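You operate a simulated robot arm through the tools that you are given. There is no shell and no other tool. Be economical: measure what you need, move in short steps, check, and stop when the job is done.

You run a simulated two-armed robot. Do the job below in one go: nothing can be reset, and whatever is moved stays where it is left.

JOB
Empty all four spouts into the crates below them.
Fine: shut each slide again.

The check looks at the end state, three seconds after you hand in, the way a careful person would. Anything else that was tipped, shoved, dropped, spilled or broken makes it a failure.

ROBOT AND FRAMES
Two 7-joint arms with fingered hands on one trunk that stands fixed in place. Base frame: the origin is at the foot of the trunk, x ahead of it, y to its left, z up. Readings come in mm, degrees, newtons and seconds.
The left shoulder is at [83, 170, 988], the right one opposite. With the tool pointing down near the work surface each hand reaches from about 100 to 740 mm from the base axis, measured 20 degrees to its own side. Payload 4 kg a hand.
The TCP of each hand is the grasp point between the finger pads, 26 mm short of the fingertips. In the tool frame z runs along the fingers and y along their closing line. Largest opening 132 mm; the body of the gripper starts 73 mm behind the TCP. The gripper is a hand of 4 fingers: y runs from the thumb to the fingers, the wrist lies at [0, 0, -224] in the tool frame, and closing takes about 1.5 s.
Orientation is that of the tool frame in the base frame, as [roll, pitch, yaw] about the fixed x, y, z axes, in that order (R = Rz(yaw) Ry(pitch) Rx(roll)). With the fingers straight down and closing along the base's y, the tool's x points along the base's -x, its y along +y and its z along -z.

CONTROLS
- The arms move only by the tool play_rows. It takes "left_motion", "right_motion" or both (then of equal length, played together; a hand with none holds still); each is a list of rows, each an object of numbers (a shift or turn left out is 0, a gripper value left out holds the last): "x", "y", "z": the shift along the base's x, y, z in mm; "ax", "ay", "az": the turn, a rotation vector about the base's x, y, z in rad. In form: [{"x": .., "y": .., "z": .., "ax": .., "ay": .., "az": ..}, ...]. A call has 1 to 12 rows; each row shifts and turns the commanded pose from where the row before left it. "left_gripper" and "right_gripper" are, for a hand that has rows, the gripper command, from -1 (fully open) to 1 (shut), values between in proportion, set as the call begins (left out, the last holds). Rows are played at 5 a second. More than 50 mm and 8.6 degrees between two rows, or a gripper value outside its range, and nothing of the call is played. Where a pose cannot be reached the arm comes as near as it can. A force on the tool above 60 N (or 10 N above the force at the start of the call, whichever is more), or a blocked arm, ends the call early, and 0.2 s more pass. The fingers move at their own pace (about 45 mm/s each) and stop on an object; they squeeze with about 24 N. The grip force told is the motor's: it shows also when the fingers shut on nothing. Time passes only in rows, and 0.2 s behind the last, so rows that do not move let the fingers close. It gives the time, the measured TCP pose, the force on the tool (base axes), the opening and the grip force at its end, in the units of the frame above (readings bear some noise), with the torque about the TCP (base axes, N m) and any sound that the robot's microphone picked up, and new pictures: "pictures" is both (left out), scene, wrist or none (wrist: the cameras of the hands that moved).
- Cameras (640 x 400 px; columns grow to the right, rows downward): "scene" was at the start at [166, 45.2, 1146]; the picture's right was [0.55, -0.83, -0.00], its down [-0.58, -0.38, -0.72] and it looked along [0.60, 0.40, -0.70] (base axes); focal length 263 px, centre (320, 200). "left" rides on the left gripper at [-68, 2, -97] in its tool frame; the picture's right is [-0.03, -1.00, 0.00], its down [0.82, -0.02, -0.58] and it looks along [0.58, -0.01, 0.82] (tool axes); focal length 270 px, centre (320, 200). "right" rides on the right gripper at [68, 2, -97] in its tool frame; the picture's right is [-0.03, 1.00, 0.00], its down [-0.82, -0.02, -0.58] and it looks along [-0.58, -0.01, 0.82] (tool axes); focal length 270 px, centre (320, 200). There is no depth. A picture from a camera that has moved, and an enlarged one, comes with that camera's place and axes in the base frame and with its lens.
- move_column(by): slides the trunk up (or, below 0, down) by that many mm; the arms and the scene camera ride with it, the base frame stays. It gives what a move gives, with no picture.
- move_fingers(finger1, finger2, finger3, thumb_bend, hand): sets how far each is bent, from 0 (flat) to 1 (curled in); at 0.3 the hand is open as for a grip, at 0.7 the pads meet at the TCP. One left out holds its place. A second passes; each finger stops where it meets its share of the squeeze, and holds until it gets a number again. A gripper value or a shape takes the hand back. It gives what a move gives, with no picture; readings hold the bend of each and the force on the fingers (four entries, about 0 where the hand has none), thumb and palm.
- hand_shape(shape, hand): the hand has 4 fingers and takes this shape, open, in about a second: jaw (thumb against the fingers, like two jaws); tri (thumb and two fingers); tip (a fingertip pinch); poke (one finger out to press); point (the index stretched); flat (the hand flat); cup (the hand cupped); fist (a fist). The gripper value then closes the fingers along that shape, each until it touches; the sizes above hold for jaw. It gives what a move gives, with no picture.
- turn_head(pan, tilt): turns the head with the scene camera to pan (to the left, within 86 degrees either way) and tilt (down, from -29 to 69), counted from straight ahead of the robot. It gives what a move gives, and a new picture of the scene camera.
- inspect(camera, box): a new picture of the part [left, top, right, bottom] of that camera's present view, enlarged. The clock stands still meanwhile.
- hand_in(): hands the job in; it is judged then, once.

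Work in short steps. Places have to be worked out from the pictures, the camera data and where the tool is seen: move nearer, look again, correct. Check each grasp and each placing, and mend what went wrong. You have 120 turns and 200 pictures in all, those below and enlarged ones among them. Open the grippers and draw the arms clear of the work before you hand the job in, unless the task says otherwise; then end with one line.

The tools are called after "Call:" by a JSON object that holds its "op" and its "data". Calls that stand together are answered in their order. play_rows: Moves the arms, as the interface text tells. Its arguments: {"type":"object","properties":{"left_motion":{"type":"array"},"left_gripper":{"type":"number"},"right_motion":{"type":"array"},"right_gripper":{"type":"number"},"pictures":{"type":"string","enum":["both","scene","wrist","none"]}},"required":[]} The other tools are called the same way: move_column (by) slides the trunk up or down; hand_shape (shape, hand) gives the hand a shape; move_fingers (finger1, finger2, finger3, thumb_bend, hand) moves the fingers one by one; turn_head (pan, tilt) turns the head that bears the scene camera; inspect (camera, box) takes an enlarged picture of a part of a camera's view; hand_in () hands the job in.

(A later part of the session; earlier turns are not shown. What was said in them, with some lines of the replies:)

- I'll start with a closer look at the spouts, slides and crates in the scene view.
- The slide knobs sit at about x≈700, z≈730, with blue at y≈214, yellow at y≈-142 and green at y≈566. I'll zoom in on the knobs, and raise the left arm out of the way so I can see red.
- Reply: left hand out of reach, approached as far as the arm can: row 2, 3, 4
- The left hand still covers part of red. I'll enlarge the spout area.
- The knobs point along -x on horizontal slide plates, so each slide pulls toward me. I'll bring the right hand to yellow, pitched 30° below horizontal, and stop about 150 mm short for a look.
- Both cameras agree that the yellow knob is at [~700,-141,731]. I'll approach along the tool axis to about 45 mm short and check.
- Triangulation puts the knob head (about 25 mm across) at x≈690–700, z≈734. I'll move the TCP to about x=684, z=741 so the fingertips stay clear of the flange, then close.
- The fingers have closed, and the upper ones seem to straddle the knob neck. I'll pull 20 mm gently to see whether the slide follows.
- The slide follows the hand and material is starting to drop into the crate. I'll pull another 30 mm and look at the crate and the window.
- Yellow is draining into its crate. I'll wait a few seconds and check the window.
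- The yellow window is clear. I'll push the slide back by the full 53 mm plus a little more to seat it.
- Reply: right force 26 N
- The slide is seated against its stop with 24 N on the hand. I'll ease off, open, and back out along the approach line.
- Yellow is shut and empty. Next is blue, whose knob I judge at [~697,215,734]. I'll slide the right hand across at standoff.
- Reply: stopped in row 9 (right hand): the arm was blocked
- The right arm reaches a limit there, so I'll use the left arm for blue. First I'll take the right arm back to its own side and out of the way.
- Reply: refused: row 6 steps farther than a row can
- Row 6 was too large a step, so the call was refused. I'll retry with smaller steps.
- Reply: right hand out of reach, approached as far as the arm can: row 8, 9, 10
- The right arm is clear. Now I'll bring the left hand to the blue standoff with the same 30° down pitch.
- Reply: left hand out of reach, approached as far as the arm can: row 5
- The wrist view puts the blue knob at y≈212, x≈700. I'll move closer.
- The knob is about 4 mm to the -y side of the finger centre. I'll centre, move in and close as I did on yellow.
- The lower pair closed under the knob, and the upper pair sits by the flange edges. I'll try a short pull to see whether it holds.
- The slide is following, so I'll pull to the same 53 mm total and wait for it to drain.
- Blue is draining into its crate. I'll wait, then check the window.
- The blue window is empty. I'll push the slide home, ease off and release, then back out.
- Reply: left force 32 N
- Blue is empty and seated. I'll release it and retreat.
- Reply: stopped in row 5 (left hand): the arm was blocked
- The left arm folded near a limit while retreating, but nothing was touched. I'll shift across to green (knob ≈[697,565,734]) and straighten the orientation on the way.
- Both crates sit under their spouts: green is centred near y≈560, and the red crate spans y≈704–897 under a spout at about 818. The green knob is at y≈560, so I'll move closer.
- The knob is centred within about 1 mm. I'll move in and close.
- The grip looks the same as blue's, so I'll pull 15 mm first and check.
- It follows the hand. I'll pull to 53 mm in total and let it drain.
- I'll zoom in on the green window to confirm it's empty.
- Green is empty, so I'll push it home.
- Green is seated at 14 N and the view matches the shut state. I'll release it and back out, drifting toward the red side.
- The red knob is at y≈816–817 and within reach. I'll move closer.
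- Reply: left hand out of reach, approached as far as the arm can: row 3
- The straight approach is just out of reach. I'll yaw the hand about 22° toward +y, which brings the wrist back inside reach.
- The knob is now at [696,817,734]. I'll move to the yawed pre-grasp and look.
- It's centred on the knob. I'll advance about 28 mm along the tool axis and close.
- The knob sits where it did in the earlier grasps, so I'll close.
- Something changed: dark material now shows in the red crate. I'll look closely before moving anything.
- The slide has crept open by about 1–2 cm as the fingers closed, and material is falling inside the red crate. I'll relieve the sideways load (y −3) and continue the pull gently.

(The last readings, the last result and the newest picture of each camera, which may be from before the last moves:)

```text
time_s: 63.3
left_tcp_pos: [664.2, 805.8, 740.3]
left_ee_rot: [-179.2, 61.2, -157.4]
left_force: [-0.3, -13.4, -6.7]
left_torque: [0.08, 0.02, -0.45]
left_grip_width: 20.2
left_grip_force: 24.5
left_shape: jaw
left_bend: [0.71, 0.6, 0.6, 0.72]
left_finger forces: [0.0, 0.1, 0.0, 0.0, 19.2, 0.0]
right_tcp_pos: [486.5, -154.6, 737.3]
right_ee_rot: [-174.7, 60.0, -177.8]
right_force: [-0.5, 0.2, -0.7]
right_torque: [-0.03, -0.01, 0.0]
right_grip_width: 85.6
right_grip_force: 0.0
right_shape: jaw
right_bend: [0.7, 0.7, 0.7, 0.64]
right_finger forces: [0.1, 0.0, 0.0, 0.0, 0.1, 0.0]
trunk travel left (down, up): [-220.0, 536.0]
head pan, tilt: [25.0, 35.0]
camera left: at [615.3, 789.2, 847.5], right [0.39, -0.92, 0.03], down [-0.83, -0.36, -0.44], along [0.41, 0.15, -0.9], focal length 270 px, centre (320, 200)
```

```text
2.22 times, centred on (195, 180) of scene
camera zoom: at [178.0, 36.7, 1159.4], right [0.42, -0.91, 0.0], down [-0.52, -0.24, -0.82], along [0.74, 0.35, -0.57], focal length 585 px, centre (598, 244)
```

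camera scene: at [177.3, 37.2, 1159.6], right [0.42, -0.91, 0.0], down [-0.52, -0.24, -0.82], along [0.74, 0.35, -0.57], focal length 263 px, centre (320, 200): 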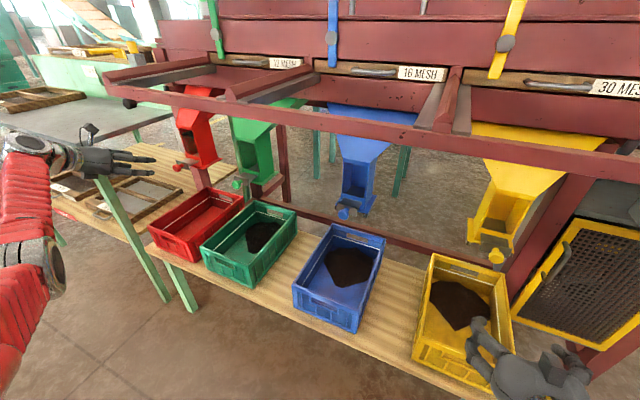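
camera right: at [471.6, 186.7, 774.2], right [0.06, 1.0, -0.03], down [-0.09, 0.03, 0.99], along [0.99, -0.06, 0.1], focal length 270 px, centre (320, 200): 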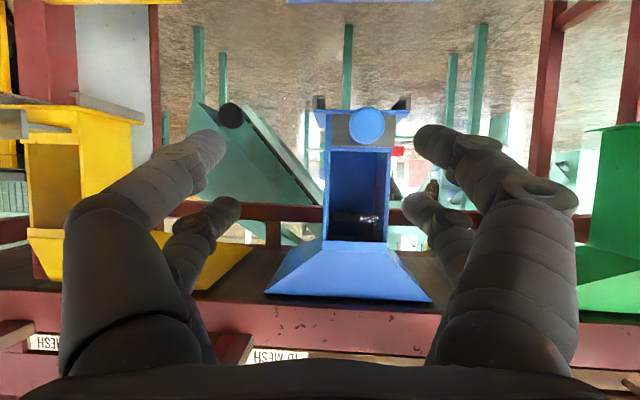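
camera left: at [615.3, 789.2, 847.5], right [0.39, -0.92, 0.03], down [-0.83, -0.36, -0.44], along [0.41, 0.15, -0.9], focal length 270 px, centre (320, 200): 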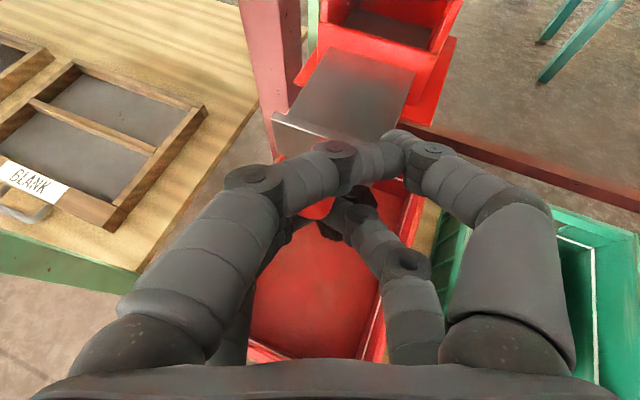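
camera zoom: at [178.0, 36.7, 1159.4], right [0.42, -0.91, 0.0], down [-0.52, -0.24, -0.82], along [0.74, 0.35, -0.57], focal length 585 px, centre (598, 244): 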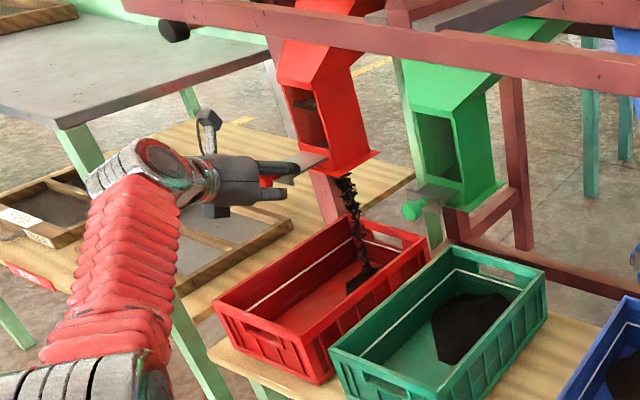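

The stream falls cleanly into the red crate and the slide follows. I'll pull the remaining ~32 mm and let it drain.

Call:
{"op": "play_rows", "data": {"left_motion": [{"x": -7}, {"x": -7}, {"x": -7}, {"x": -7}, {"x": -4}, {}, {}, {}, {}, {}, {}, {}], "pictures": "none"}}

Call:
{"op": "play_rows", "data": {"left_motion": [{}, {}, {}, {}, {}, {}, {}, {}, {}, {}], "pictures": "wrist"}}

Call:
{"op": "inspect", "data": {"camera": "scene", "box": [130, 90, 260, 270]}}

Call:
{"op": "inspect", "data": {"camera": "scene", "box": [165, 100, 225, 180]}}

```text
time_s: 65.9
left_tcp_pos: [632.4, 806.2, 740.7]
left_ee_rot: [-179.4, 61.2, -157.3]
left_force: [15.9, -14.4, -0.4]
left_torque: [0.11, 0.08, -0.23]
left_grip_width: 20.1
left_grip_force: 23.6
left_shape: jaw
left_bend: [0.71, 0.6, 0.6, 0.71]
left_finger forces: [0.0, 0.0, 0.0, 0.0, 22.3, 0.1]
right_tcp_pos: [487.2, -154.5, 738.2]
right_ee_rot: [-174.7, 59.9, -177.9]
right_force: [0.7, 0.0, 0.1]
right_torque: [-0.03, -0.02, 0.0]
right_grip_width: 85.5
right_grip_force: 0.1
right_shape: jaw
right_bend: [0.7, 0.7, 0.7, 0.64]
right_finger forces: [0.0, 0.1, 0.1, 0.0, 0.0, 0.1]
trunk travel left (down, up): [-220.0, 536.0]
head pan, tilt: [25.0, 35.0]
```

```text
time_s: 68.1
left_tcp_pos: [632.1, 805.7, 740.8]
left_ee_rot: [-179.4, 61.1, -157.5]
left_force: [14.9, -14.7, 0.1]
left_torque: [0.09, 0.1, -0.27]
left_grip_width: 20.0
left_grip_force: 24.3
left_shape: jaw
left_bend: [0.71, 0.6, 0.6, 0.7]
left_finger forces: [0.0, 0.1, 0.0, 0.1, 22.5, 0.0]
right_tcp_pos: [487.6, -154.4, 738.1]
right_ee_rot: [-174.7, 59.9, -177.9]
right_force: [-0.5, -0.6, -0.2]
right_torque: [0.02, -0.01, 0.01]
right_grip_width: 85.5
right_grip_force: 0.1
right_shape: jaw
right_bend: [0.7, 0.7, 0.7, 0.64]
right_finger forces: [0.1, 0.0, 0.0, 0.1, 0.0, 0.0]
trunk travel left (down, up): [-220.0, 536.0]
head pan, tilt: [25.0, 35.0]
camera left: at [583.6, 788.9, 848.3], right [0.39, -0.92, 0.03], down [-0.82, -0.36, -0.44], along [0.41, 0.15, -0.9], focal length 270 px, centre (320, 200)
```

left: 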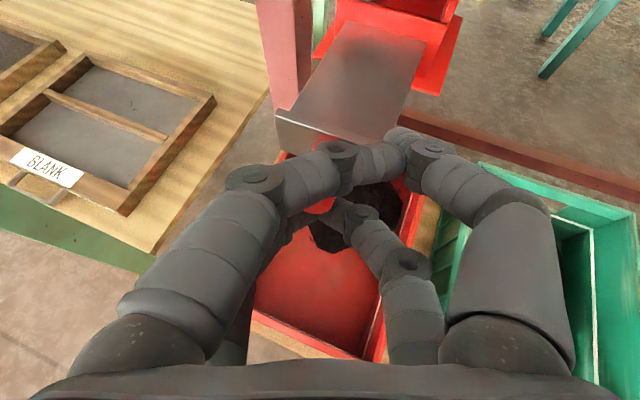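

```text
2.22 times, centred on (195, 180) of scene
camera zoom: at [178.8, 36.0, 1159.4], right [0.42, -0.91, 0.0], down [-0.52, -0.24, -0.82], along [0.74, 0.35, -0.57], focal length 585 px, centre (598, 244)
```

zoom: 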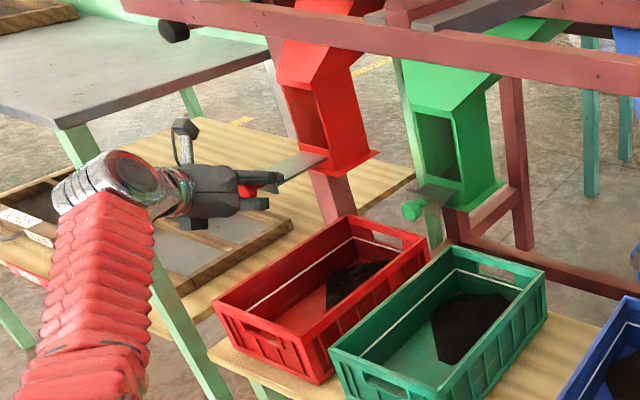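

```text
5.00 times, centred on (195, 140) of scene
camera zoom: at [178.8, 36.0, 1159.4], right [0.42, -0.91, 0.0], down [-0.52, -0.24, -0.82], along [0.74, 0.35, -0.57], focal length 1316 px, centre (945, 500)
```

zoom: 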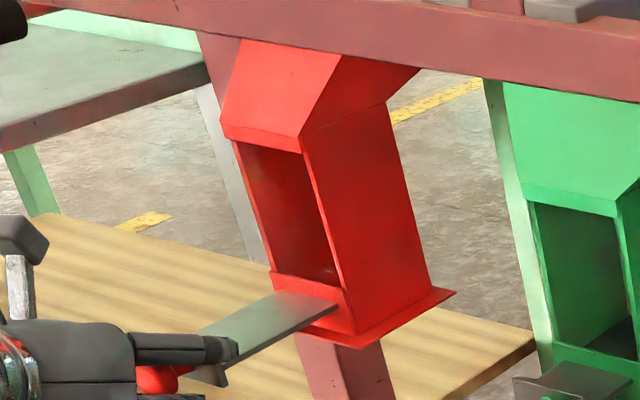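

Red is empty. I'll push the slide back in while watching the force.

Call:
{"op": "play_rows", "data": {"left_motion": [{"x": 9}, {"x": 9}, {"x": 9}, {"x": 9}, {"x": 9}, {"x": 6}, {}], "pictures": "wrist"}}

Call:
{"op": "inspect", "data": {"camera": "scene", "box": [165, 100, 225, 180]}}

```text
time_s: 69.7
left_tcp_pos: [681.8, 807.9, 742.5]
left_ee_rot: [-179.5, 61.4, -157.4]
left_force: [-0.9, -1.4, 2.0]
left_torque: [-0.14, -0.08, -0.04]
left_grip_width: 17.9
left_grip_force: 24.1
left_shape: jaw
left_bend: [0.72, 0.6, 0.6, 0.72]
left_finger forces: [0.1, 0.2, 0.0, 0.0, 18.5, 0.0]
right_tcp_pos: [486.3, -153.6, 739.1]
right_ee_rot: [-174.5, 60.0, -177.8]
right_force: [-0.4, 0.6, 0.3]
right_torque: [0.0, -0.04, -0.02]
right_grip_width: 85.8
right_grip_force: 0.0
right_shape: jaw
right_bend: [0.7, 0.7, 0.7, 0.64]
right_finger forces: [0.1, 0.0, 0.0, 0.1, 0.0, 0.0]
trunk travel left (down, up): [-220.0, 536.0]
head pan, tilt: [25.0, 35.0]
camera left: at [632.5, 791.0, 849.6], right [0.39, -0.92, 0.03], down [-0.82, -0.36, -0.44], along [0.41, 0.15, -0.9], focal length 270 px, centre (320, 200)
```

left: 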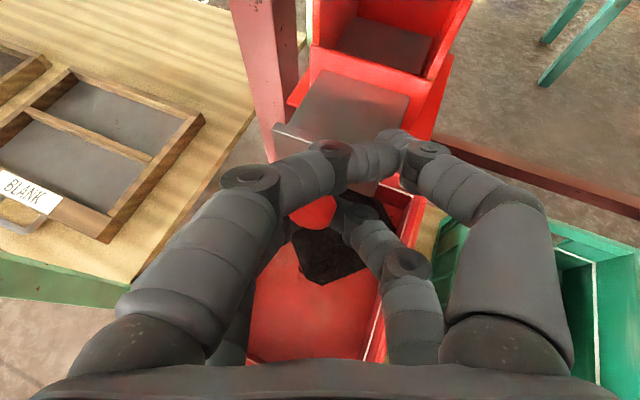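

```text
5.00 times, centred on (195, 140) of scene
camera zoom: at [177.2, 37.0, 1159.7], right [0.42, -0.91, 0.0], down [-0.52, -0.24, -0.82], along [0.74, 0.35, -0.57], focal length 1316 px, centre (945, 500)
```

zoom: 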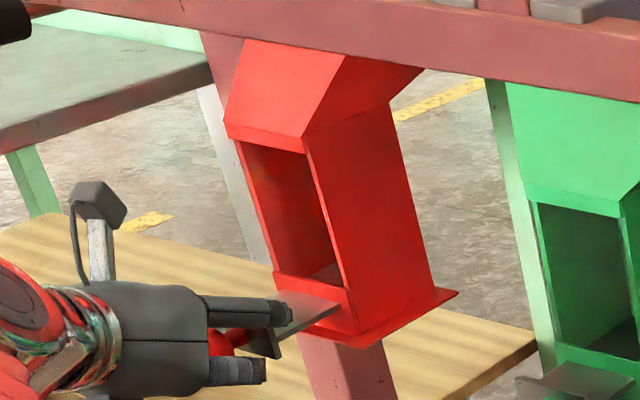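

There's still about 15 mm to go. I'll keep pushing in small steps.

Call:
{"op": "play_rows", "data": {"left_motion": [{"x": 5}, {"x": 4}, {"x": 4}, {}], "pictures": "wrist"}}

Call:
{"op": "inspect", "data": {"camera": "scene", "box": [165, 100, 225, 180]}}

```text
time_s: 70.7
left_tcp_pos: [694.3, 807.1, 742.9]
left_ee_rot: [-179.3, 61.3, -157.3]
left_force: [0.3, 2.3, 3.9]
left_torque: [-0.18, -0.22, 0.05]
left_grip_width: 17.1
left_grip_force: 24.1
left_shape: jaw
left_bend: [0.72, 0.6, 0.6, 0.72]
left_finger forces: [21.2, 0.1, 0.1, 0.0, 18.7, 0.0]
right_tcp_pos: [485.6, -154.7, 739.1]
right_ee_rot: [-174.5, 60.1, -177.8]
right_force: [0.0, 0.9, 0.2]
right_torque: [0.01, 0.03, 0.0]
right_grip_width: 85.5
right_grip_force: 0.1
right_shape: jaw
right_bend: [0.7, 0.7, 0.7, 0.64]
right_finger forces: [0.0, 0.0, 0.0, 0.0, 0.0, 0.0]
trunk travel left (down, up): [-220.0, 536.0]
head pan, tilt: [25.0, 35.0]
camera left: at [645.8, 790.1, 849.7], right [0.39, -0.92, 0.03], down [-0.82, -0.36, -0.44], along [0.41, 0.15, -0.9], focal length 270 px, centre (320, 200)
```

left: 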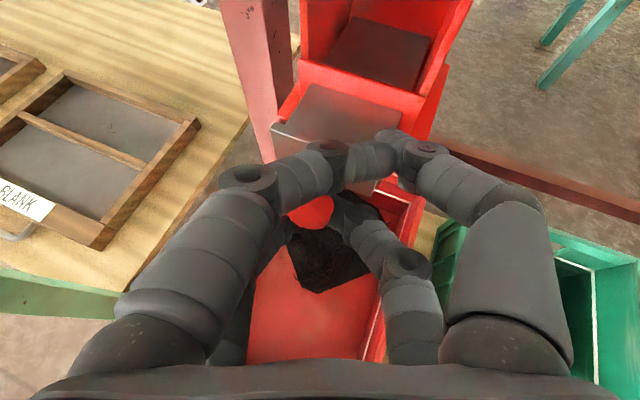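

```text
5.00 times, centred on (195, 140) of scene
camera zoom: at [176.9, 37.0, 1159.7], right [0.42, -0.91, 0.0], down [-0.52, -0.24, -0.82], along [0.74, 0.35, -0.57], focal length 1316 px, centre (945, 500)
```

zoom: 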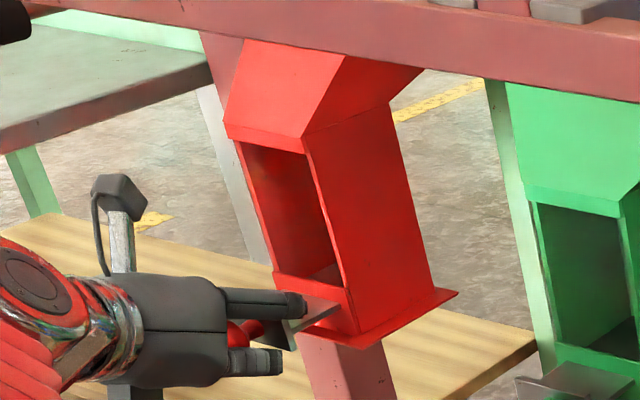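

It's nearly shut. I'll push further until I feel the stop.

Call:
{"op": "play_rows", "data": {"left_motion": [{"x": 3}, {"x": 3}, {"x": 3}, {"x": 3}, {}], "pictures": "wrist"}}

Call:
{"op": "inspect", "data": {"camera": "scene", "box": [165, 100, 225, 180]}}

```text
time_s: 71.9
left_tcp_pos: [704.1, 808.6, 741.0]
left_ee_rot: [-179.4, 61.1, -157.4]
left_force: [-27.2, 0.3, -0.5]
left_torque: [-0.35, 0.2, -0.1]
left_grip_width: 16.7
left_grip_force: 24.1
left_shape: jaw
left_bend: [0.73, 0.6, 0.63, 0.73]
left_finger forces: [30.3, 2.8, 0.0, 0.0, 0.1, 0.0]
right_tcp_pos: [484.5, -154.1, 740.9]
right_ee_rot: [-174.6, 60.2, -177.8]
right_force: [0.2, 0.6, 0.6]
right_torque: [0.02, 0.01, -0.03]
right_grip_width: 85.4
right_grip_force: 0.2
right_shape: jaw
right_bend: [0.7, 0.7, 0.7, 0.64]
right_finger forces: [0.1, 0.0, 0.0, 0.1, 0.0, 0.0]
trunk travel left (down, up): [-220.0, 536.0]
head pan, tilt: [25.0, 35.0]
camera left: at [655.9, 790.8, 848.9], right [0.39, -0.92, 0.03], down [-0.82, -0.36, -0.44], along [0.41, 0.15, -0.9], focal length 270 px, centre (320, 200)
```

left: 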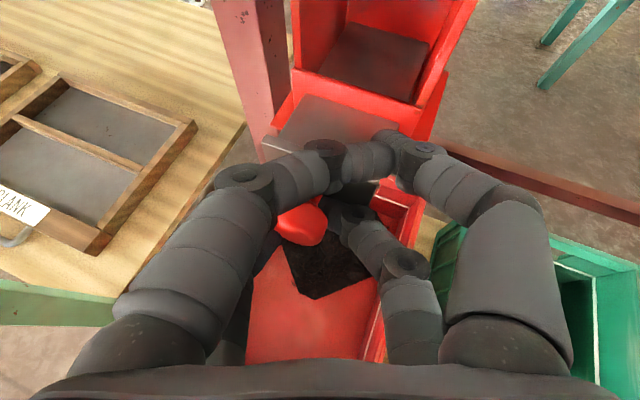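

```text
5.00 times, centred on (195, 140) of scene
camera zoom: at [174.9, 37.4, 1159.9], right [0.42, -0.91, 0.0], down [-0.52, -0.24, -0.82], along [0.74, 0.35, -0.57], focal length 1316 px, centre (945, 500)
```

zoom: 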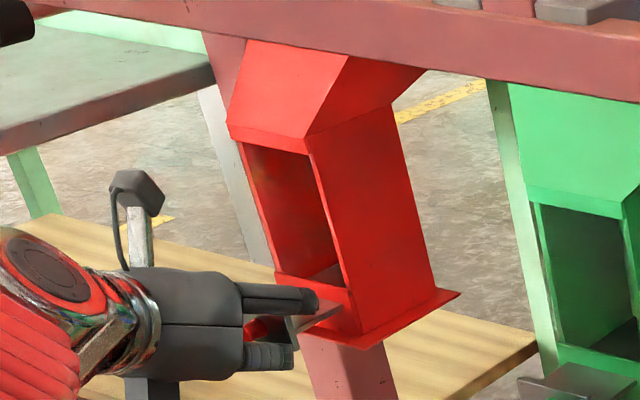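

27 N against the stop suggests it's seated. I'll ease off, open, then back out and compare with the others.

Call:
{"op": "play_rows", "data": {"left_motion": [{"x": -1}, {}, {}, {}, {}, {}, {}], "left_gripper": -0.3, "pictures": "wrist"}}

```text
time_s: 73.5
left_tcp_pos: [706.6, 807.2, 742.8]
left_ee_rot: [-179.4, 61.4, -157.3]
left_force: [0.0, 12.9, 1.6]
left_torque: [1.19, 0.65, -0.25]
left_grip_width: 63.6
left_grip_force: 0.1
left_shape: jaw
left_bend: [0.82, 0.7, 0.77, 0.64]
left_finger forces: [102.9, 0.1, 99.8, 0.1, 0.0, 0.0]
right_tcp_pos: [485.6, -154.1, 738.6]
right_ee_rot: [-174.6, 60.0, -177.9]
right_force: [0.3, -0.3, -0.9]
right_torque: [0.01, -0.01, -0.01]
right_grip_width: 85.6
right_grip_force: 0.1
right_shape: jaw
right_bend: [0.7, 0.7, 0.7, 0.64]
right_finger forces: [0.2, 0.0, 0.0, 0.0, 0.1, 0.0]
trunk travel left (down, up): [-220.0, 536.0]
head pan, tilt: [25.0, 35.0]
camera left: at [657.5, 790.1, 849.6], right [0.39, -0.92, 0.03], down [-0.82, -0.36, -0.44], along [0.41, 0.15, -0.9], focal length 270 px, centre (320, 200)
```

left: 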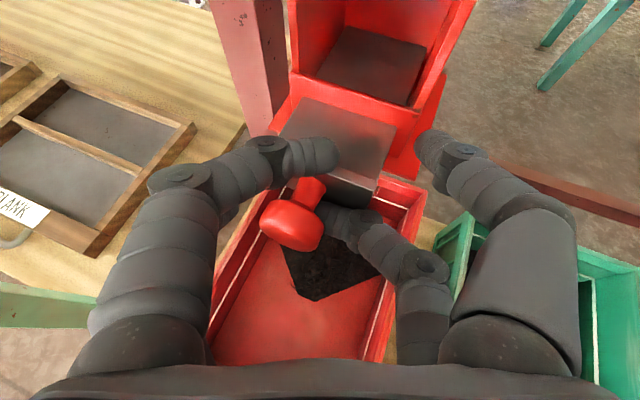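

Two fingers report about 100 N, so they're wedged around the knob stem. I'll look closely before moving.

Call:
{"op": "inspect", "data": {"camera": "left", "box": [190, 80, 470, 300]}}

Call:
{"op": "inspect", "data": {"camera": "scene", "box": [165, 130, 225, 190]}}

```text
1.82 times, centred on (330, 190) of left
camera zoom: at [657.5, 790.1, 849.6], right [0.39, -0.92, 0.03], down [-0.82, -0.36, -0.44], along [0.41, 0.15, -0.9], focal length 491 px, centre (302, 218)
```

zoom: 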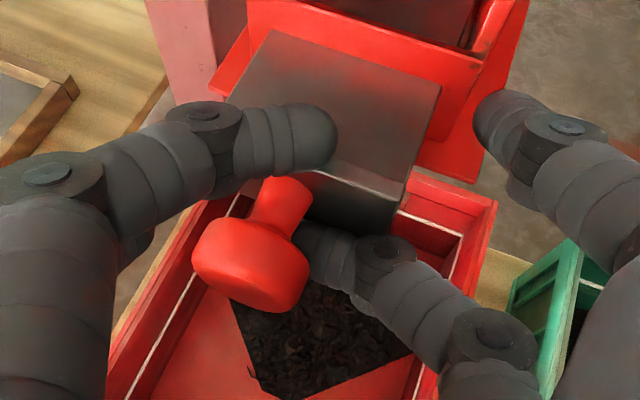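

```text
6.67 times, centred on (195, 160) of scene
camera zoom: at [177.2, 37.6, 1159.6], right [0.42, -0.91, 0.0], down [-0.52, -0.24, -0.82], along [0.74, 0.35, -0.57], focal length 1754 px, centre (1153, 467)
```

zoom: 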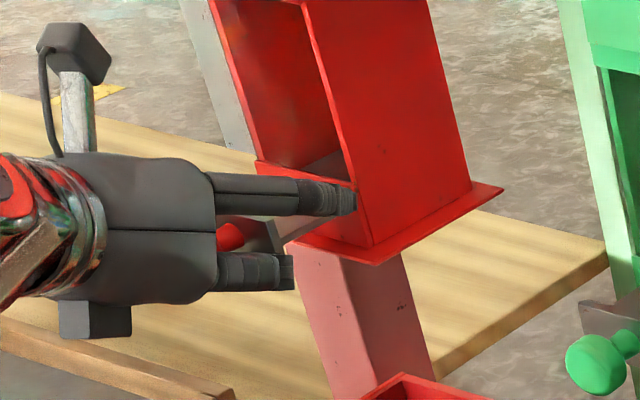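

I'll relieve the two wedged fingers by bending them back slightly, then look again.

Call:
{"op": "move_fingers", "data": {"hand": "left", "finger1": 0.85}}

Call:
{"op": "inspect", "data": {"camera": "left", "box": [190, 80, 470, 300]}}

```text
time_s: 74.5
left_tcp_pos: [704.6, 811.5, 742.5]
left_ee_rot: [-179.5, 61.4, -157.2]
left_force: [0.1, 30.5, 3.3]
left_torque: [0.61, 0.82, 0.09]
left_grip_width: 32.7
left_grip_force: 87.3
left_shape: fingers
left_bend: [0.8, 0.7, 0.78, 0.64]
left_finger forces: [87.9, 0.0, 86.5, 0.0, 0.0, 0.1]
right_tcp_pos: [484.5, -152.9, 739.3]
right_ee_rot: [-174.4, 59.9, -177.7]
right_force: [0.1, 0.4, -0.3]
right_torque: [0.01, 0.01, -0.01]
right_grip_width: 85.7
right_grip_force: 0.0
right_shape: jaw
right_bend: [0.7, 0.7, 0.7, 0.64]
right_finger forces: [0.1, 0.1, 0.0, 0.0, 0.0, 0.1]
trunk travel left (down, up): [-220.0, 536.0]
head pan, tilt: [25.0, 35.0]
```

```text
1.82 times, centred on (330, 190) of left
camera zoom: at [655.4, 793.7, 849.4], right [0.39, -0.92, 0.03], down [-0.82, -0.36, -0.44], along [0.41, 0.15, -0.9], focal length 491 px, centre (302, 218)
```

zoom: 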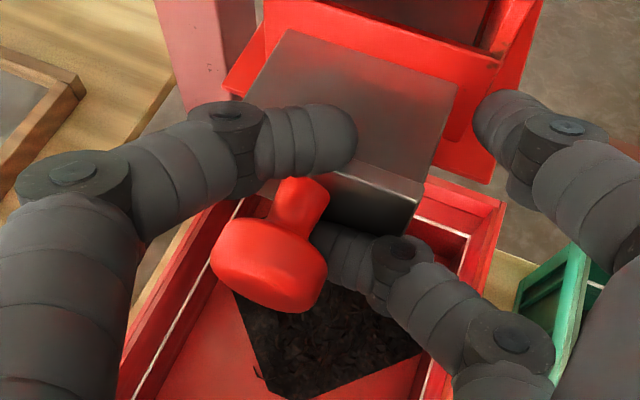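

Finger 1 is held by contact, and fingers 1 and 3 seem to be pressing on each other. I'll relax both by commanding them to about where they are, then check the forces.

Call:
{"op": "move_fingers", "data": {"hand": "left", "finger3": 0.9}}

Call:
{"op": "inspect", "data": {"camera": "left", "box": [190, 80, 470, 300]}}

```text
time_s: 75.5
left_tcp_pos: [705.9, 806.3, 742.1]
left_ee_rot: [-179.2, 61.3, -157.1]
left_force: [0.6, 4.9, 8.3]
left_torque: [-0.09, 0.29, -0.09]
left_grip_width: 38.0
left_grip_force: 69.4
left_shape: fingers
left_bend: [0.82, 0.7, 0.75, 0.64]
left_finger forces: [71.8, 0.1, 67.3, 0.0, 0.0, 0.0]
right_tcp_pos: [484.1, -154.5, 738.7]
right_ee_rot: [-174.6, 60.0, -177.8]
right_force: [-0.3, -0.9, 0.1]
right_torque: [0.0, 0.01, -0.03]
right_grip_width: 85.4
right_grip_force: 0.1
right_shape: jaw
right_bend: [0.7, 0.7, 0.7, 0.64]
right_finger forces: [0.0, 0.0, 0.1, 0.0, 0.0, 0.0]
trunk travel left (down, up): [-220.0, 536.0]
head pan, tilt: [25.0, 35.0]
```

```text
1.82 times, centred on (330, 190) of left
camera zoom: at [657.6, 788.9, 849.9], right [0.39, -0.92, 0.03], down [-0.82, -0.36, -0.44], along [0.41, 0.15, -0.9], focal length 491 px, centre (302, 218)
```

zoom: 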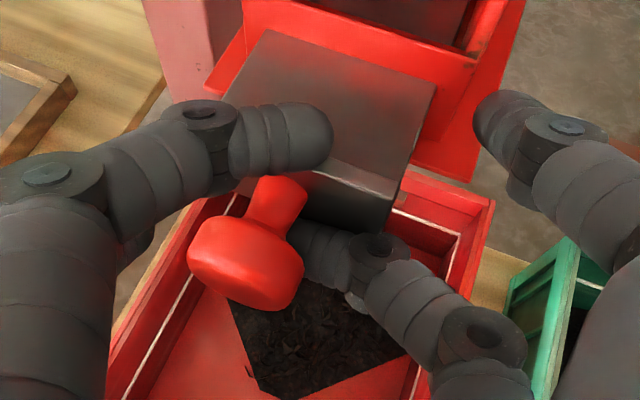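

The +x torque fits two fingers crossed around the stem: upper-left over it, lower-right under it. Rolling the hand about +x raises the left finger and lowers the right one, so I'll do that in small steps.

Call:
{"op": "play_rows", "data": {"left_motion": [{"ax": 0.06}, {"ax": 0.06}, {"ax": 0.06}, {"ax": 0.06}, {}], "pictures": "wrist"}}

```text
time_s: 76.7
left_tcp_pos: [706.0, 806.7, 742.4]
left_ee_rot: [150.9, 63.6, 176.1]
left_force: [0.2, -0.3, 6.6]
left_torque: [-0.27, -0.18, 0.04]
left_grip_width: 29.2
left_grip_force: 8.7
left_shape: fingers
left_bend: [0.84, 0.7, 0.77, 0.64]
left_finger forces: [12.3, 0.1, 6.0, 0.1, 0.1, 0.0]
right_tcp_pos: [484.4, -154.7, 739.3]
right_ee_rot: [-174.7, 60.0, -177.8]
right_force: [0.0, 0.1, -0.7]
right_torque: [0.0, 0.03, 0.02]
right_grip_width: 86.0
right_grip_force: 0.0
right_shape: jaw
right_bend: [0.7, 0.7, 0.7, 0.64]
right_finger forces: [0.0, 0.0, 0.1, 0.0, 0.0, 0.0]
trunk travel left (down, up): [-220.0, 536.0]
head pan, tilt: [25.0, 35.0]
camera left: at [657.4, 763.8, 841.8], right [0.39, -0.9, -0.19], down [-0.82, -0.24, -0.51], along [0.41, 0.36, -0.84], focal length 270 px, centre (320, 200)
```

left: 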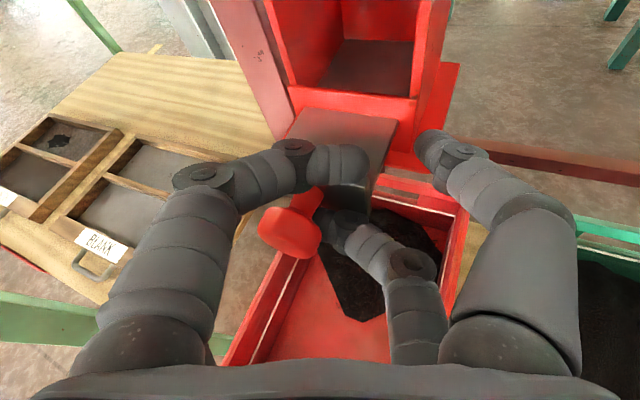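

Forces dropped from about 70 N to about 10 N. I'll roll a little more and then open the fingers.

Call:
{"op": "play_rows", "data": {"left_motion": [{"ax": 0.06}, {"ax": 0.06}, {"ax": 0.06}, {}], "pictures": "none"}}

Call:
{"op": "move_fingers", "data": {"hand": "left", "finger3": 0.7}}

Call:
{"op": "inspect", "data": {"camera": "left", "box": [190, 80, 470, 300]}}

```text
time_s: 77.7
left_tcp_pos: [705.7, 806.2, 742.4]
left_ee_rot: [129.0, 61.2, 156.7]
left_force: [-0.8, -5.4, 8.6]
left_torque: [-0.47, -0.19, 0.09]
left_grip_width: 29.7
left_grip_force: 20.1
left_shape: fingers
left_bend: [0.84, 0.7, 0.77, 0.64]
left_finger forces: [24.1, 0.0, 16.7, 0.1, 0.0, 0.1]
right_tcp_pos: [485.3, -154.9, 738.6]
right_ee_rot: [-174.8, 60.0, -177.9]
right_force: [0.1, 0.1, 0.4]
right_torque: [-0.01, -0.01, -0.02]
right_grip_width: 85.5
right_grip_force: 0.1
right_shape: jaw
right_bend: [0.7, 0.7, 0.7, 0.64]
right_finger forces: [0.0, 0.1, 0.0, 0.0, 0.1, 0.0]
trunk travel left (down, up): [-220.0, 536.0]
head pan, tilt: [25.0, 35.0]
```

```text
time_s: 78.7
left_tcp_pos: [706.1, 806.0, 743.3]
left_ee_rot: [129.0, 61.3, 156.7]
left_force: [-0.2, -3.2, 11.2]
left_torque: [-0.28, 0.01, 0.22]
left_grip_width: 28.2
left_grip_force: 14.8
left_shape: fingers
left_bend: [0.83, 0.7, 0.75, 0.64]
left_finger forces: [16.7, 0.0, 13.2, 0.0, 0.0, 0.0]
right_tcp_pos: [485.1, -154.8, 737.9]
right_ee_rot: [-174.9, 60.1, -177.8]
right_force: [-0.3, -0.9, 0.5]
right_torque: [0.0, -0.01, -0.01]
right_grip_width: 85.8
right_grip_force: 0.0
right_shape: jaw
right_bend: [0.7, 0.7, 0.7, 0.64]
right_finger forces: [0.0, 0.1, 0.0, 0.1, 0.0, 0.0]
trunk travel left (down, up): [-220.0, 536.0]
head pan, tilt: [25.0, 35.0]
```

```text
1.82 times, centred on (330, 190) of left
camera zoom: at [656.4, 747.8, 834.2], right [0.39, -0.85, -0.35], down [-0.82, -0.15, -0.55], along [0.42, 0.5, -0.76], focal length 491 px, centre (302, 218)
```

zoom: 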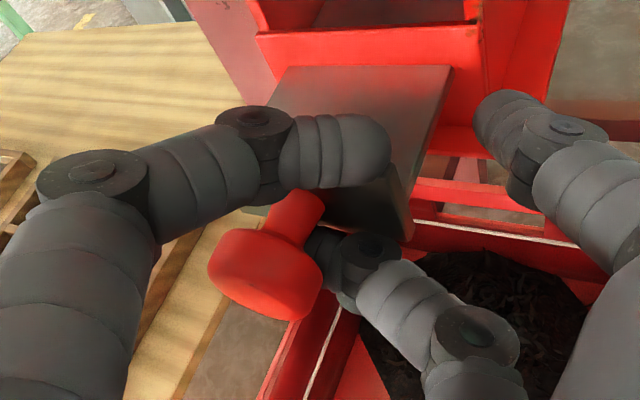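

Now I'll open finger 1 and watch how it moves.

Call:
{"op": "move_fingers", "data": {"hand": "left", "finger1": 0.6}}

Call:
{"op": "inspect", "data": {"camera": "left", "box": [190, 80, 470, 300]}}

```text
time_s: 79.7
left_tcp_pos: [703.9, 806.2, 741.5]
left_ee_rot: [129.6, 61.1, 157.1]
left_force: [-12.1, -6.1, 0.7]
left_torque: [-0.02, 0.17, 0.06]
left_grip_width: 43.7
left_grip_force: 10.1
left_shape: fingers
left_bend: [0.75, 0.7, 0.73, 0.64]
left_finger forces: [8.0, 0.0, 12.6, 0.0, 0.0, 0.0]
right_tcp_pos: [484.2, -154.2, 738.6]
right_ee_rot: [-174.7, 60.1, -177.8]
right_force: [-0.4, 0.1, 0.4]
right_torque: [0.03, -0.04, 0.02]
right_grip_width: 85.8
right_grip_force: 0.0
right_shape: jaw
right_bend: [0.7, 0.7, 0.7, 0.64]
right_finger forces: [0.1, 0.0, 0.0, 0.0, 0.1, 0.1]
trunk travel left (down, up): [-220.0, 536.0]
head pan, tilt: [25.0, 35.0]
```

```text
1.82 times, centred on (330, 190) of left
camera zoom: at [656.1, 748.2, 831.5], right [0.39, -0.85, -0.35], down [-0.82, -0.15, -0.55], along [0.41, 0.5, -0.76], focal length 491 px, centre (302, 218)
```

zoom: 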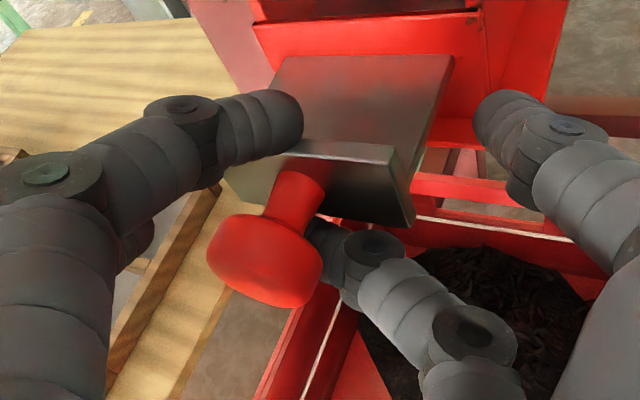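

Finger 1 is the upper-left one, and it's coming free over the flange. I'll keep opening it, then open finger 3.

Call:
{"op": "move_fingers", "data": {"hand": "left", "finger1": 0.4}}

Call:
{"op": "move_fingers", "data": {"hand": "left", "finger3": 0.5}}

Call:
{"op": "inspect", "data": {"camera": "left", "box": [100, 50, 500, 300]}}

```text
time_s: 80.7
left_tcp_pos: [705.5, 807.7, 739.5]
left_ee_rot: [129.5, 61.1, 157.1]
left_force: [-9.5, -0.9, -4.7]
left_torque: [-0.1, 0.21, 0.16]
left_grip_width: 92.8
left_grip_force: 5.1
left_shape: fingers
left_bend: [0.4, 0.7, 0.73, 0.64]
left_finger forces: [0.0, 0.0, 10.6, 0.0, 0.0, 0.1]
right_tcp_pos: [484.8, -152.5, 739.5]
right_ee_rot: [-174.7, 60.0, -177.7]
right_force: [-0.4, -0.6, -0.2]
right_torque: [0.01, 0.0, 0.02]
right_grip_width: 85.6
right_grip_force: 0.0
right_shape: jaw
right_bend: [0.7, 0.7, 0.7, 0.64]
right_finger forces: [0.0, 0.0, 0.1, 0.0, 0.1, 0.1]
trunk travel left (down, up): [-220.0, 536.0]
head pan, tilt: [25.0, 35.0]
```

```text
time_s: 81.7
left_tcp_pos: [707.0, 806.2, 741.8]
left_ee_rot: [129.2, 61.4, 156.9]
left_force: [-0.8, 0.6, 0.4]
left_torque: [0.05, 0.03, -0.02]
left_grip_width: 93.1
left_grip_force: 0.0
left_shape: fingers
left_bend: [0.4, 0.7, 0.5, 0.64]
left_finger forces: [0.1, 0.0, 0.2, 0.0, 0.0, 0.1]
right_tcp_pos: [486.1, -155.2, 738.4]
right_ee_rot: [-174.5, 60.0, -177.8]
right_force: [0.1, 0.2, -1.0]
right_torque: [-0.02, 0.03, 0.01]
right_grip_width: 85.5
right_grip_force: 0.1
right_shape: jaw
right_bend: [0.7, 0.7, 0.7, 0.64]
right_finger forces: [0.0, 0.0, 0.0, 0.0, 0.1, 0.0]
trunk travel left (down, up): [-220.0, 536.0]
head pan, tilt: [25.0, 35.0]
```

```text
1.60 times, centred on (300, 175) of left
camera zoom: at [658.3, 747.5, 832.9], right [0.39, -0.85, -0.35], down [-0.82, -0.15, -0.55], along [0.42, 0.5, -0.76], focal length 432 px, centre (352, 240)
```

zoom: 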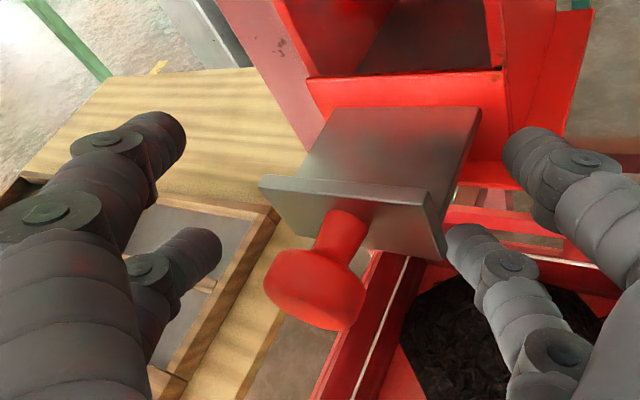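

The hand is free of the knob. I'll back straight out along the tool axis.

Call:
{"op": "play_rows", "data": {"left_motion": [{"x": -16, "y": -10, "z": 6}, {"x": -25, "y": -15, "z": 9}, {"x": -25, "y": -15, "z": 9}, {"x": -25, "y": -15, "z": 9}, {}], "pictures": "both"}}

Call:
{"op": "inspect", "data": {"camera": "scene", "box": [165, 130, 225, 190]}}

Call:
{"op": "inspect", "data": {"camera": "scene", "box": [215, 120, 275, 210]}}

```text
time_s: 82.9
left_tcp_pos: [614.7, 752.3, 774.3]
left_ee_rot: [129.5, 61.2, 156.9]
left_force: [-0.5, 0.3, 0.4]
left_torque: [0.01, 0.0, -0.02]
left_grip_width: 92.9
left_grip_force: 0.0
left_shape: fingers
left_bend: [0.4, 0.7, 0.5, 0.64]
left_finger forces: [0.1, 0.0, 0.0, 0.0, 0.0, 0.0]
right_tcp_pos: [486.3, -155.6, 739.1]
right_ee_rot: [-174.5, 60.0, -177.8]
right_force: [-0.4, -0.2, -1.1]
right_torque: [0.01, -0.01, 0.03]
right_grip_width: 85.9
right_grip_force: 0.0
right_shape: jaw
right_bend: [0.7, 0.7, 0.7, 0.64]
right_finger forces: [0.0, 0.0, 0.0, 0.1, 0.1, 0.0]
trunk travel left (down, up): [-220.0, 536.0]
head pan, tilt: [25.0, 35.0]
camera scene: at [177.2, 37.0, 1159.6], right [0.42, -0.91, 0.0], down [-0.52, -0.24, -0.82], along [0.74, 0.35, -0.57], focal length 263 px, centre (320, 200)
camera left: at [566.1, 693.2, 864.9], right [0.39, -0.85, -0.35], down [-0.82, -0.15, -0.55], along [0.41, 0.5, -0.76], focal length 270 px, centre (320, 200)
```

scene: 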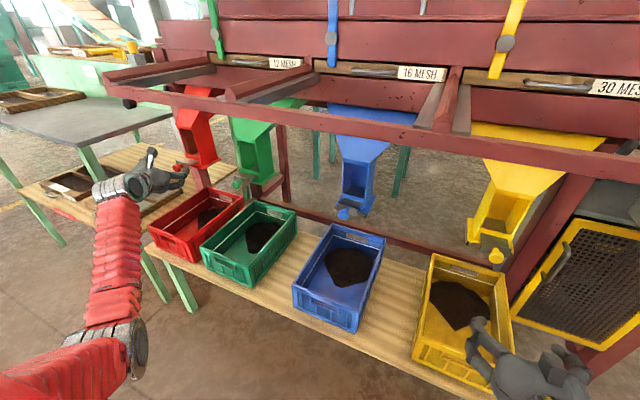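
left: 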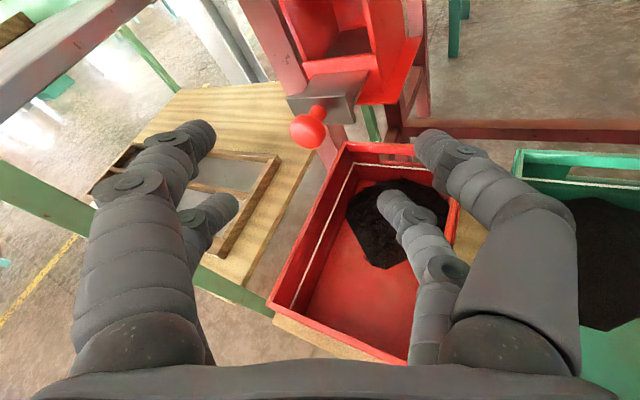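

```text
6.67 times, centred on (195, 160) of scene
camera zoom: at [177.2, 37.0, 1159.6], right [0.42, -0.91, 0.0], down [-0.52, -0.24, -0.82], along [0.74, 0.35, -0.57], focal length 1754 px, centre (1153, 467)
```

zoom: 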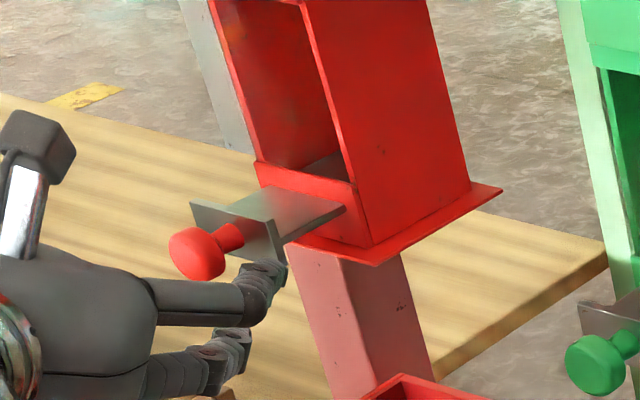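

```text
4.44 times, centred on (245, 165) of scene
camera zoom: at [177.2, 37.0, 1159.6], right [0.42, -0.91, 0.0], down [-0.52, -0.24, -0.82], along [0.74, 0.35, -0.57], focal length 1169 px, centre (653, 356)
```

zoom: 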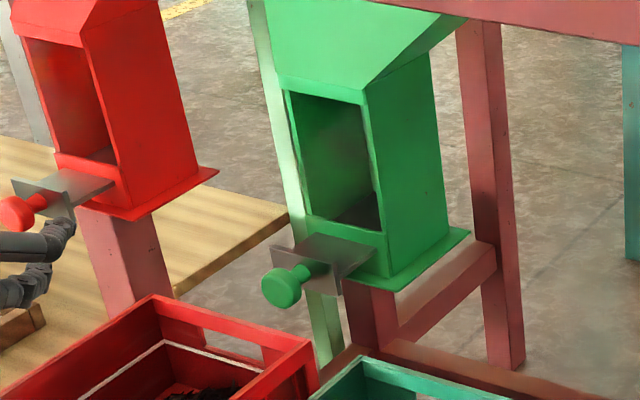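

The red knob is back at its original pixel position. I'll compare red and green against the initial state using the same zoom box as before, and check blue and yellow too.

Call:
{"op": "inspect", "data": {"camera": "scene", "box": [160, 70, 300, 210]}}

Call:
{"op": "inspect", "data": {"camera": "scene", "box": [320, 130, 400, 230]}}

Call:
{"op": "inspect", "data": {"camera": "scene", "box": [455, 170, 545, 280]}}

```text
2.86 times, centred on (230, 140) of scene
camera zoom: at [177.2, 37.0, 1159.6], right [0.42, -0.91, 0.0], down [-0.52, -0.24, -0.82], along [0.74, 0.35, -0.57], focal length 752 px, centre (577, 371)
```

zoom: 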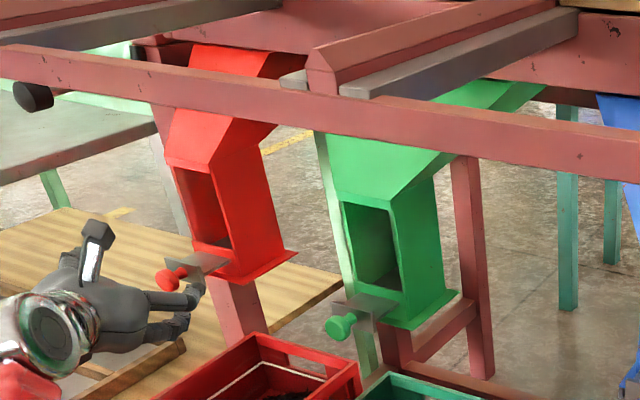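

```text
4.00 times, centred on (360, 180) of scene
camera zoom: at [177.2, 37.0, 1159.6], right [0.42, -0.91, 0.0], down [-0.52, -0.24, -0.82], along [0.74, 0.35, -0.57], focal length 1052 px, centre (160, 280)
```

zoom: 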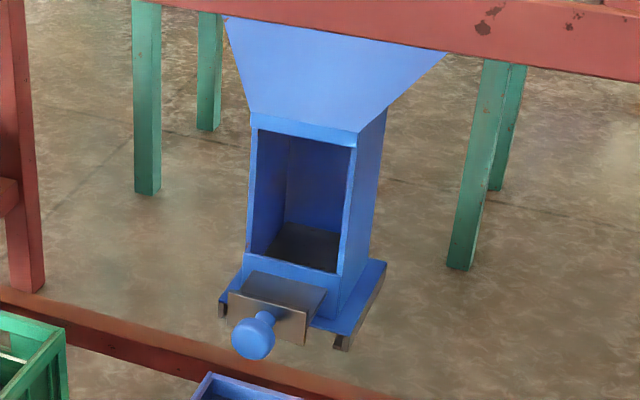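

```text
3.64 times, centred on (500, 225) of scene
camera zoom: at [177.2, 37.0, 1159.6], right [0.42, -0.91, 0.0], down [-0.52, -0.24, -0.82], along [0.74, 0.35, -0.57], focal length 957 px, centre (-334, 109)
```

zoom: 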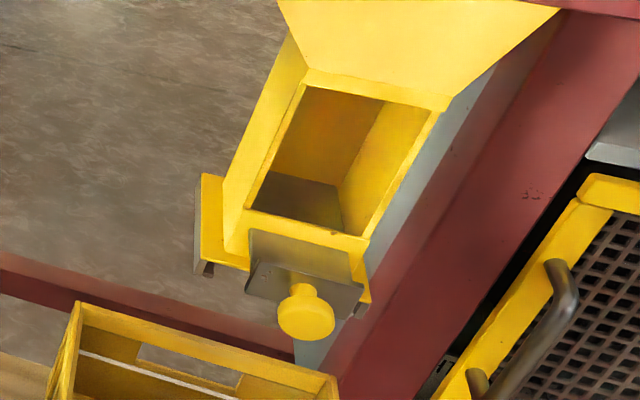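

All four slides are back at their original positions, the windows are empty, and each pile lies inside its crate. Last, I'll draw both arms clear and open the hands.

Call:
{"op": "play_rows", "data": {"left_motion": [{"x": -30, "y": -15, "z": 10}, {"x": -30, "y": -20, "z": 10}, {"x": -30, "y": -20, "z": 10}, {"x": -30, "y": -20, "z": 10}, {"x": -20, "y": -20, "z": 10}], "pictures": "none"}}

Call:
{"op": "play_rows", "data": {"left_motion": [{}, {}, {}, {}, {}, {}, {}], "right_motion": [{"z": 20}, {"z": 20}, {}, {}, {}, {}, {}], "left_gripper": -1, "right_gripper": -1, "pictures": "scene"}}

```text
time_s: 84.1
left_tcp_pos: [474.4, 654.4, 824.1]
left_ee_rot: [129.5, 61.2, 157.0]
left_force: [0.3, 0.2, -0.1]
left_torque: [-0.01, 0.04, -0.03]
left_grip_width: 92.7
left_grip_force: 0.0
left_shape: fingers
left_bend: [0.4, 0.7, 0.5, 0.64]
left_finger forces: [0.0, 0.0, 0.0, 0.1, 0.0, 0.0]
right_tcp_pos: [484.8, -153.6, 738.7]
right_ee_rot: [-174.6, 60.0, -177.8]
right_force: [0.1, -0.1, 0.0]
right_torque: [-0.02, 0.03, -0.01]
right_grip_width: 85.6
right_grip_force: 0.1
right_shape: jaw
right_bend: [0.7, 0.7, 0.7, 0.64]
right_finger forces: [0.1, 0.0, 0.1, 0.0, 0.0, 0.0]
trunk travel left (down, up): [-220.0, 536.0]
head pan, tilt: [25.0, 35.0]
```

```text
time_s: 85.7
left_tcp_pos: [475.3, 656.2, 825.4]
left_ee_rot: [129.3, 61.2, 157.1]
left_force: [0.0, 0.1, -0.2]
left_torque: [0.03, 0.0, 0.02]
left_grip_width: 131.8
left_grip_force: 0.1
left_shape: jaw
left_bend: [0.3, 0.3, 0.3, 0.3]
left_finger forces: [0.1, 0.0, 0.0, 0.0, 0.1, 0.1]
right_tcp_pos: [500.3, -146.0, 771.4]
right_ee_rot: [-174.6, 60.0, -177.8]
right_force: [0.1, -0.9, 0.4]
right_torque: [-0.01, 0.02, -0.01]
right_grip_width: 131.9
right_grip_force: 0.1
right_shape: jaw
right_bend: [0.3, 0.3, 0.3, 0.3]
right_finger forces: [0.1, 0.1, 0.1, 0.0, 0.0, 0.1]
right hand out of reach, approached as far as the arm can: row 1, 2
trunk travel left (down, up): [-220.0, 536.0]
head pan, tilt: [25.0, 35.0]
camera scene: at [177.2, 37.2, 1159.6], right [0.42, -0.91, 0.0], down [-0.52, -0.24, -0.82], along [0.74, 0.35, -0.57], focal length 263 px, centre (320, 200)
```

scene: 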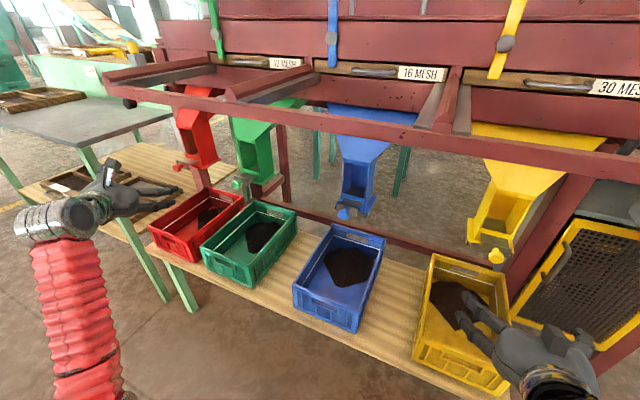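

Both hands are open and clear, and every spout is empty and shut, so I'm handing in.

Call:
{"op": "hand_in", "data": {}}

```text
The job is handed in.
```

All four spouts are emptied into their own crates and all four slides are shut again; I saw nothing spilled or moved out of place.
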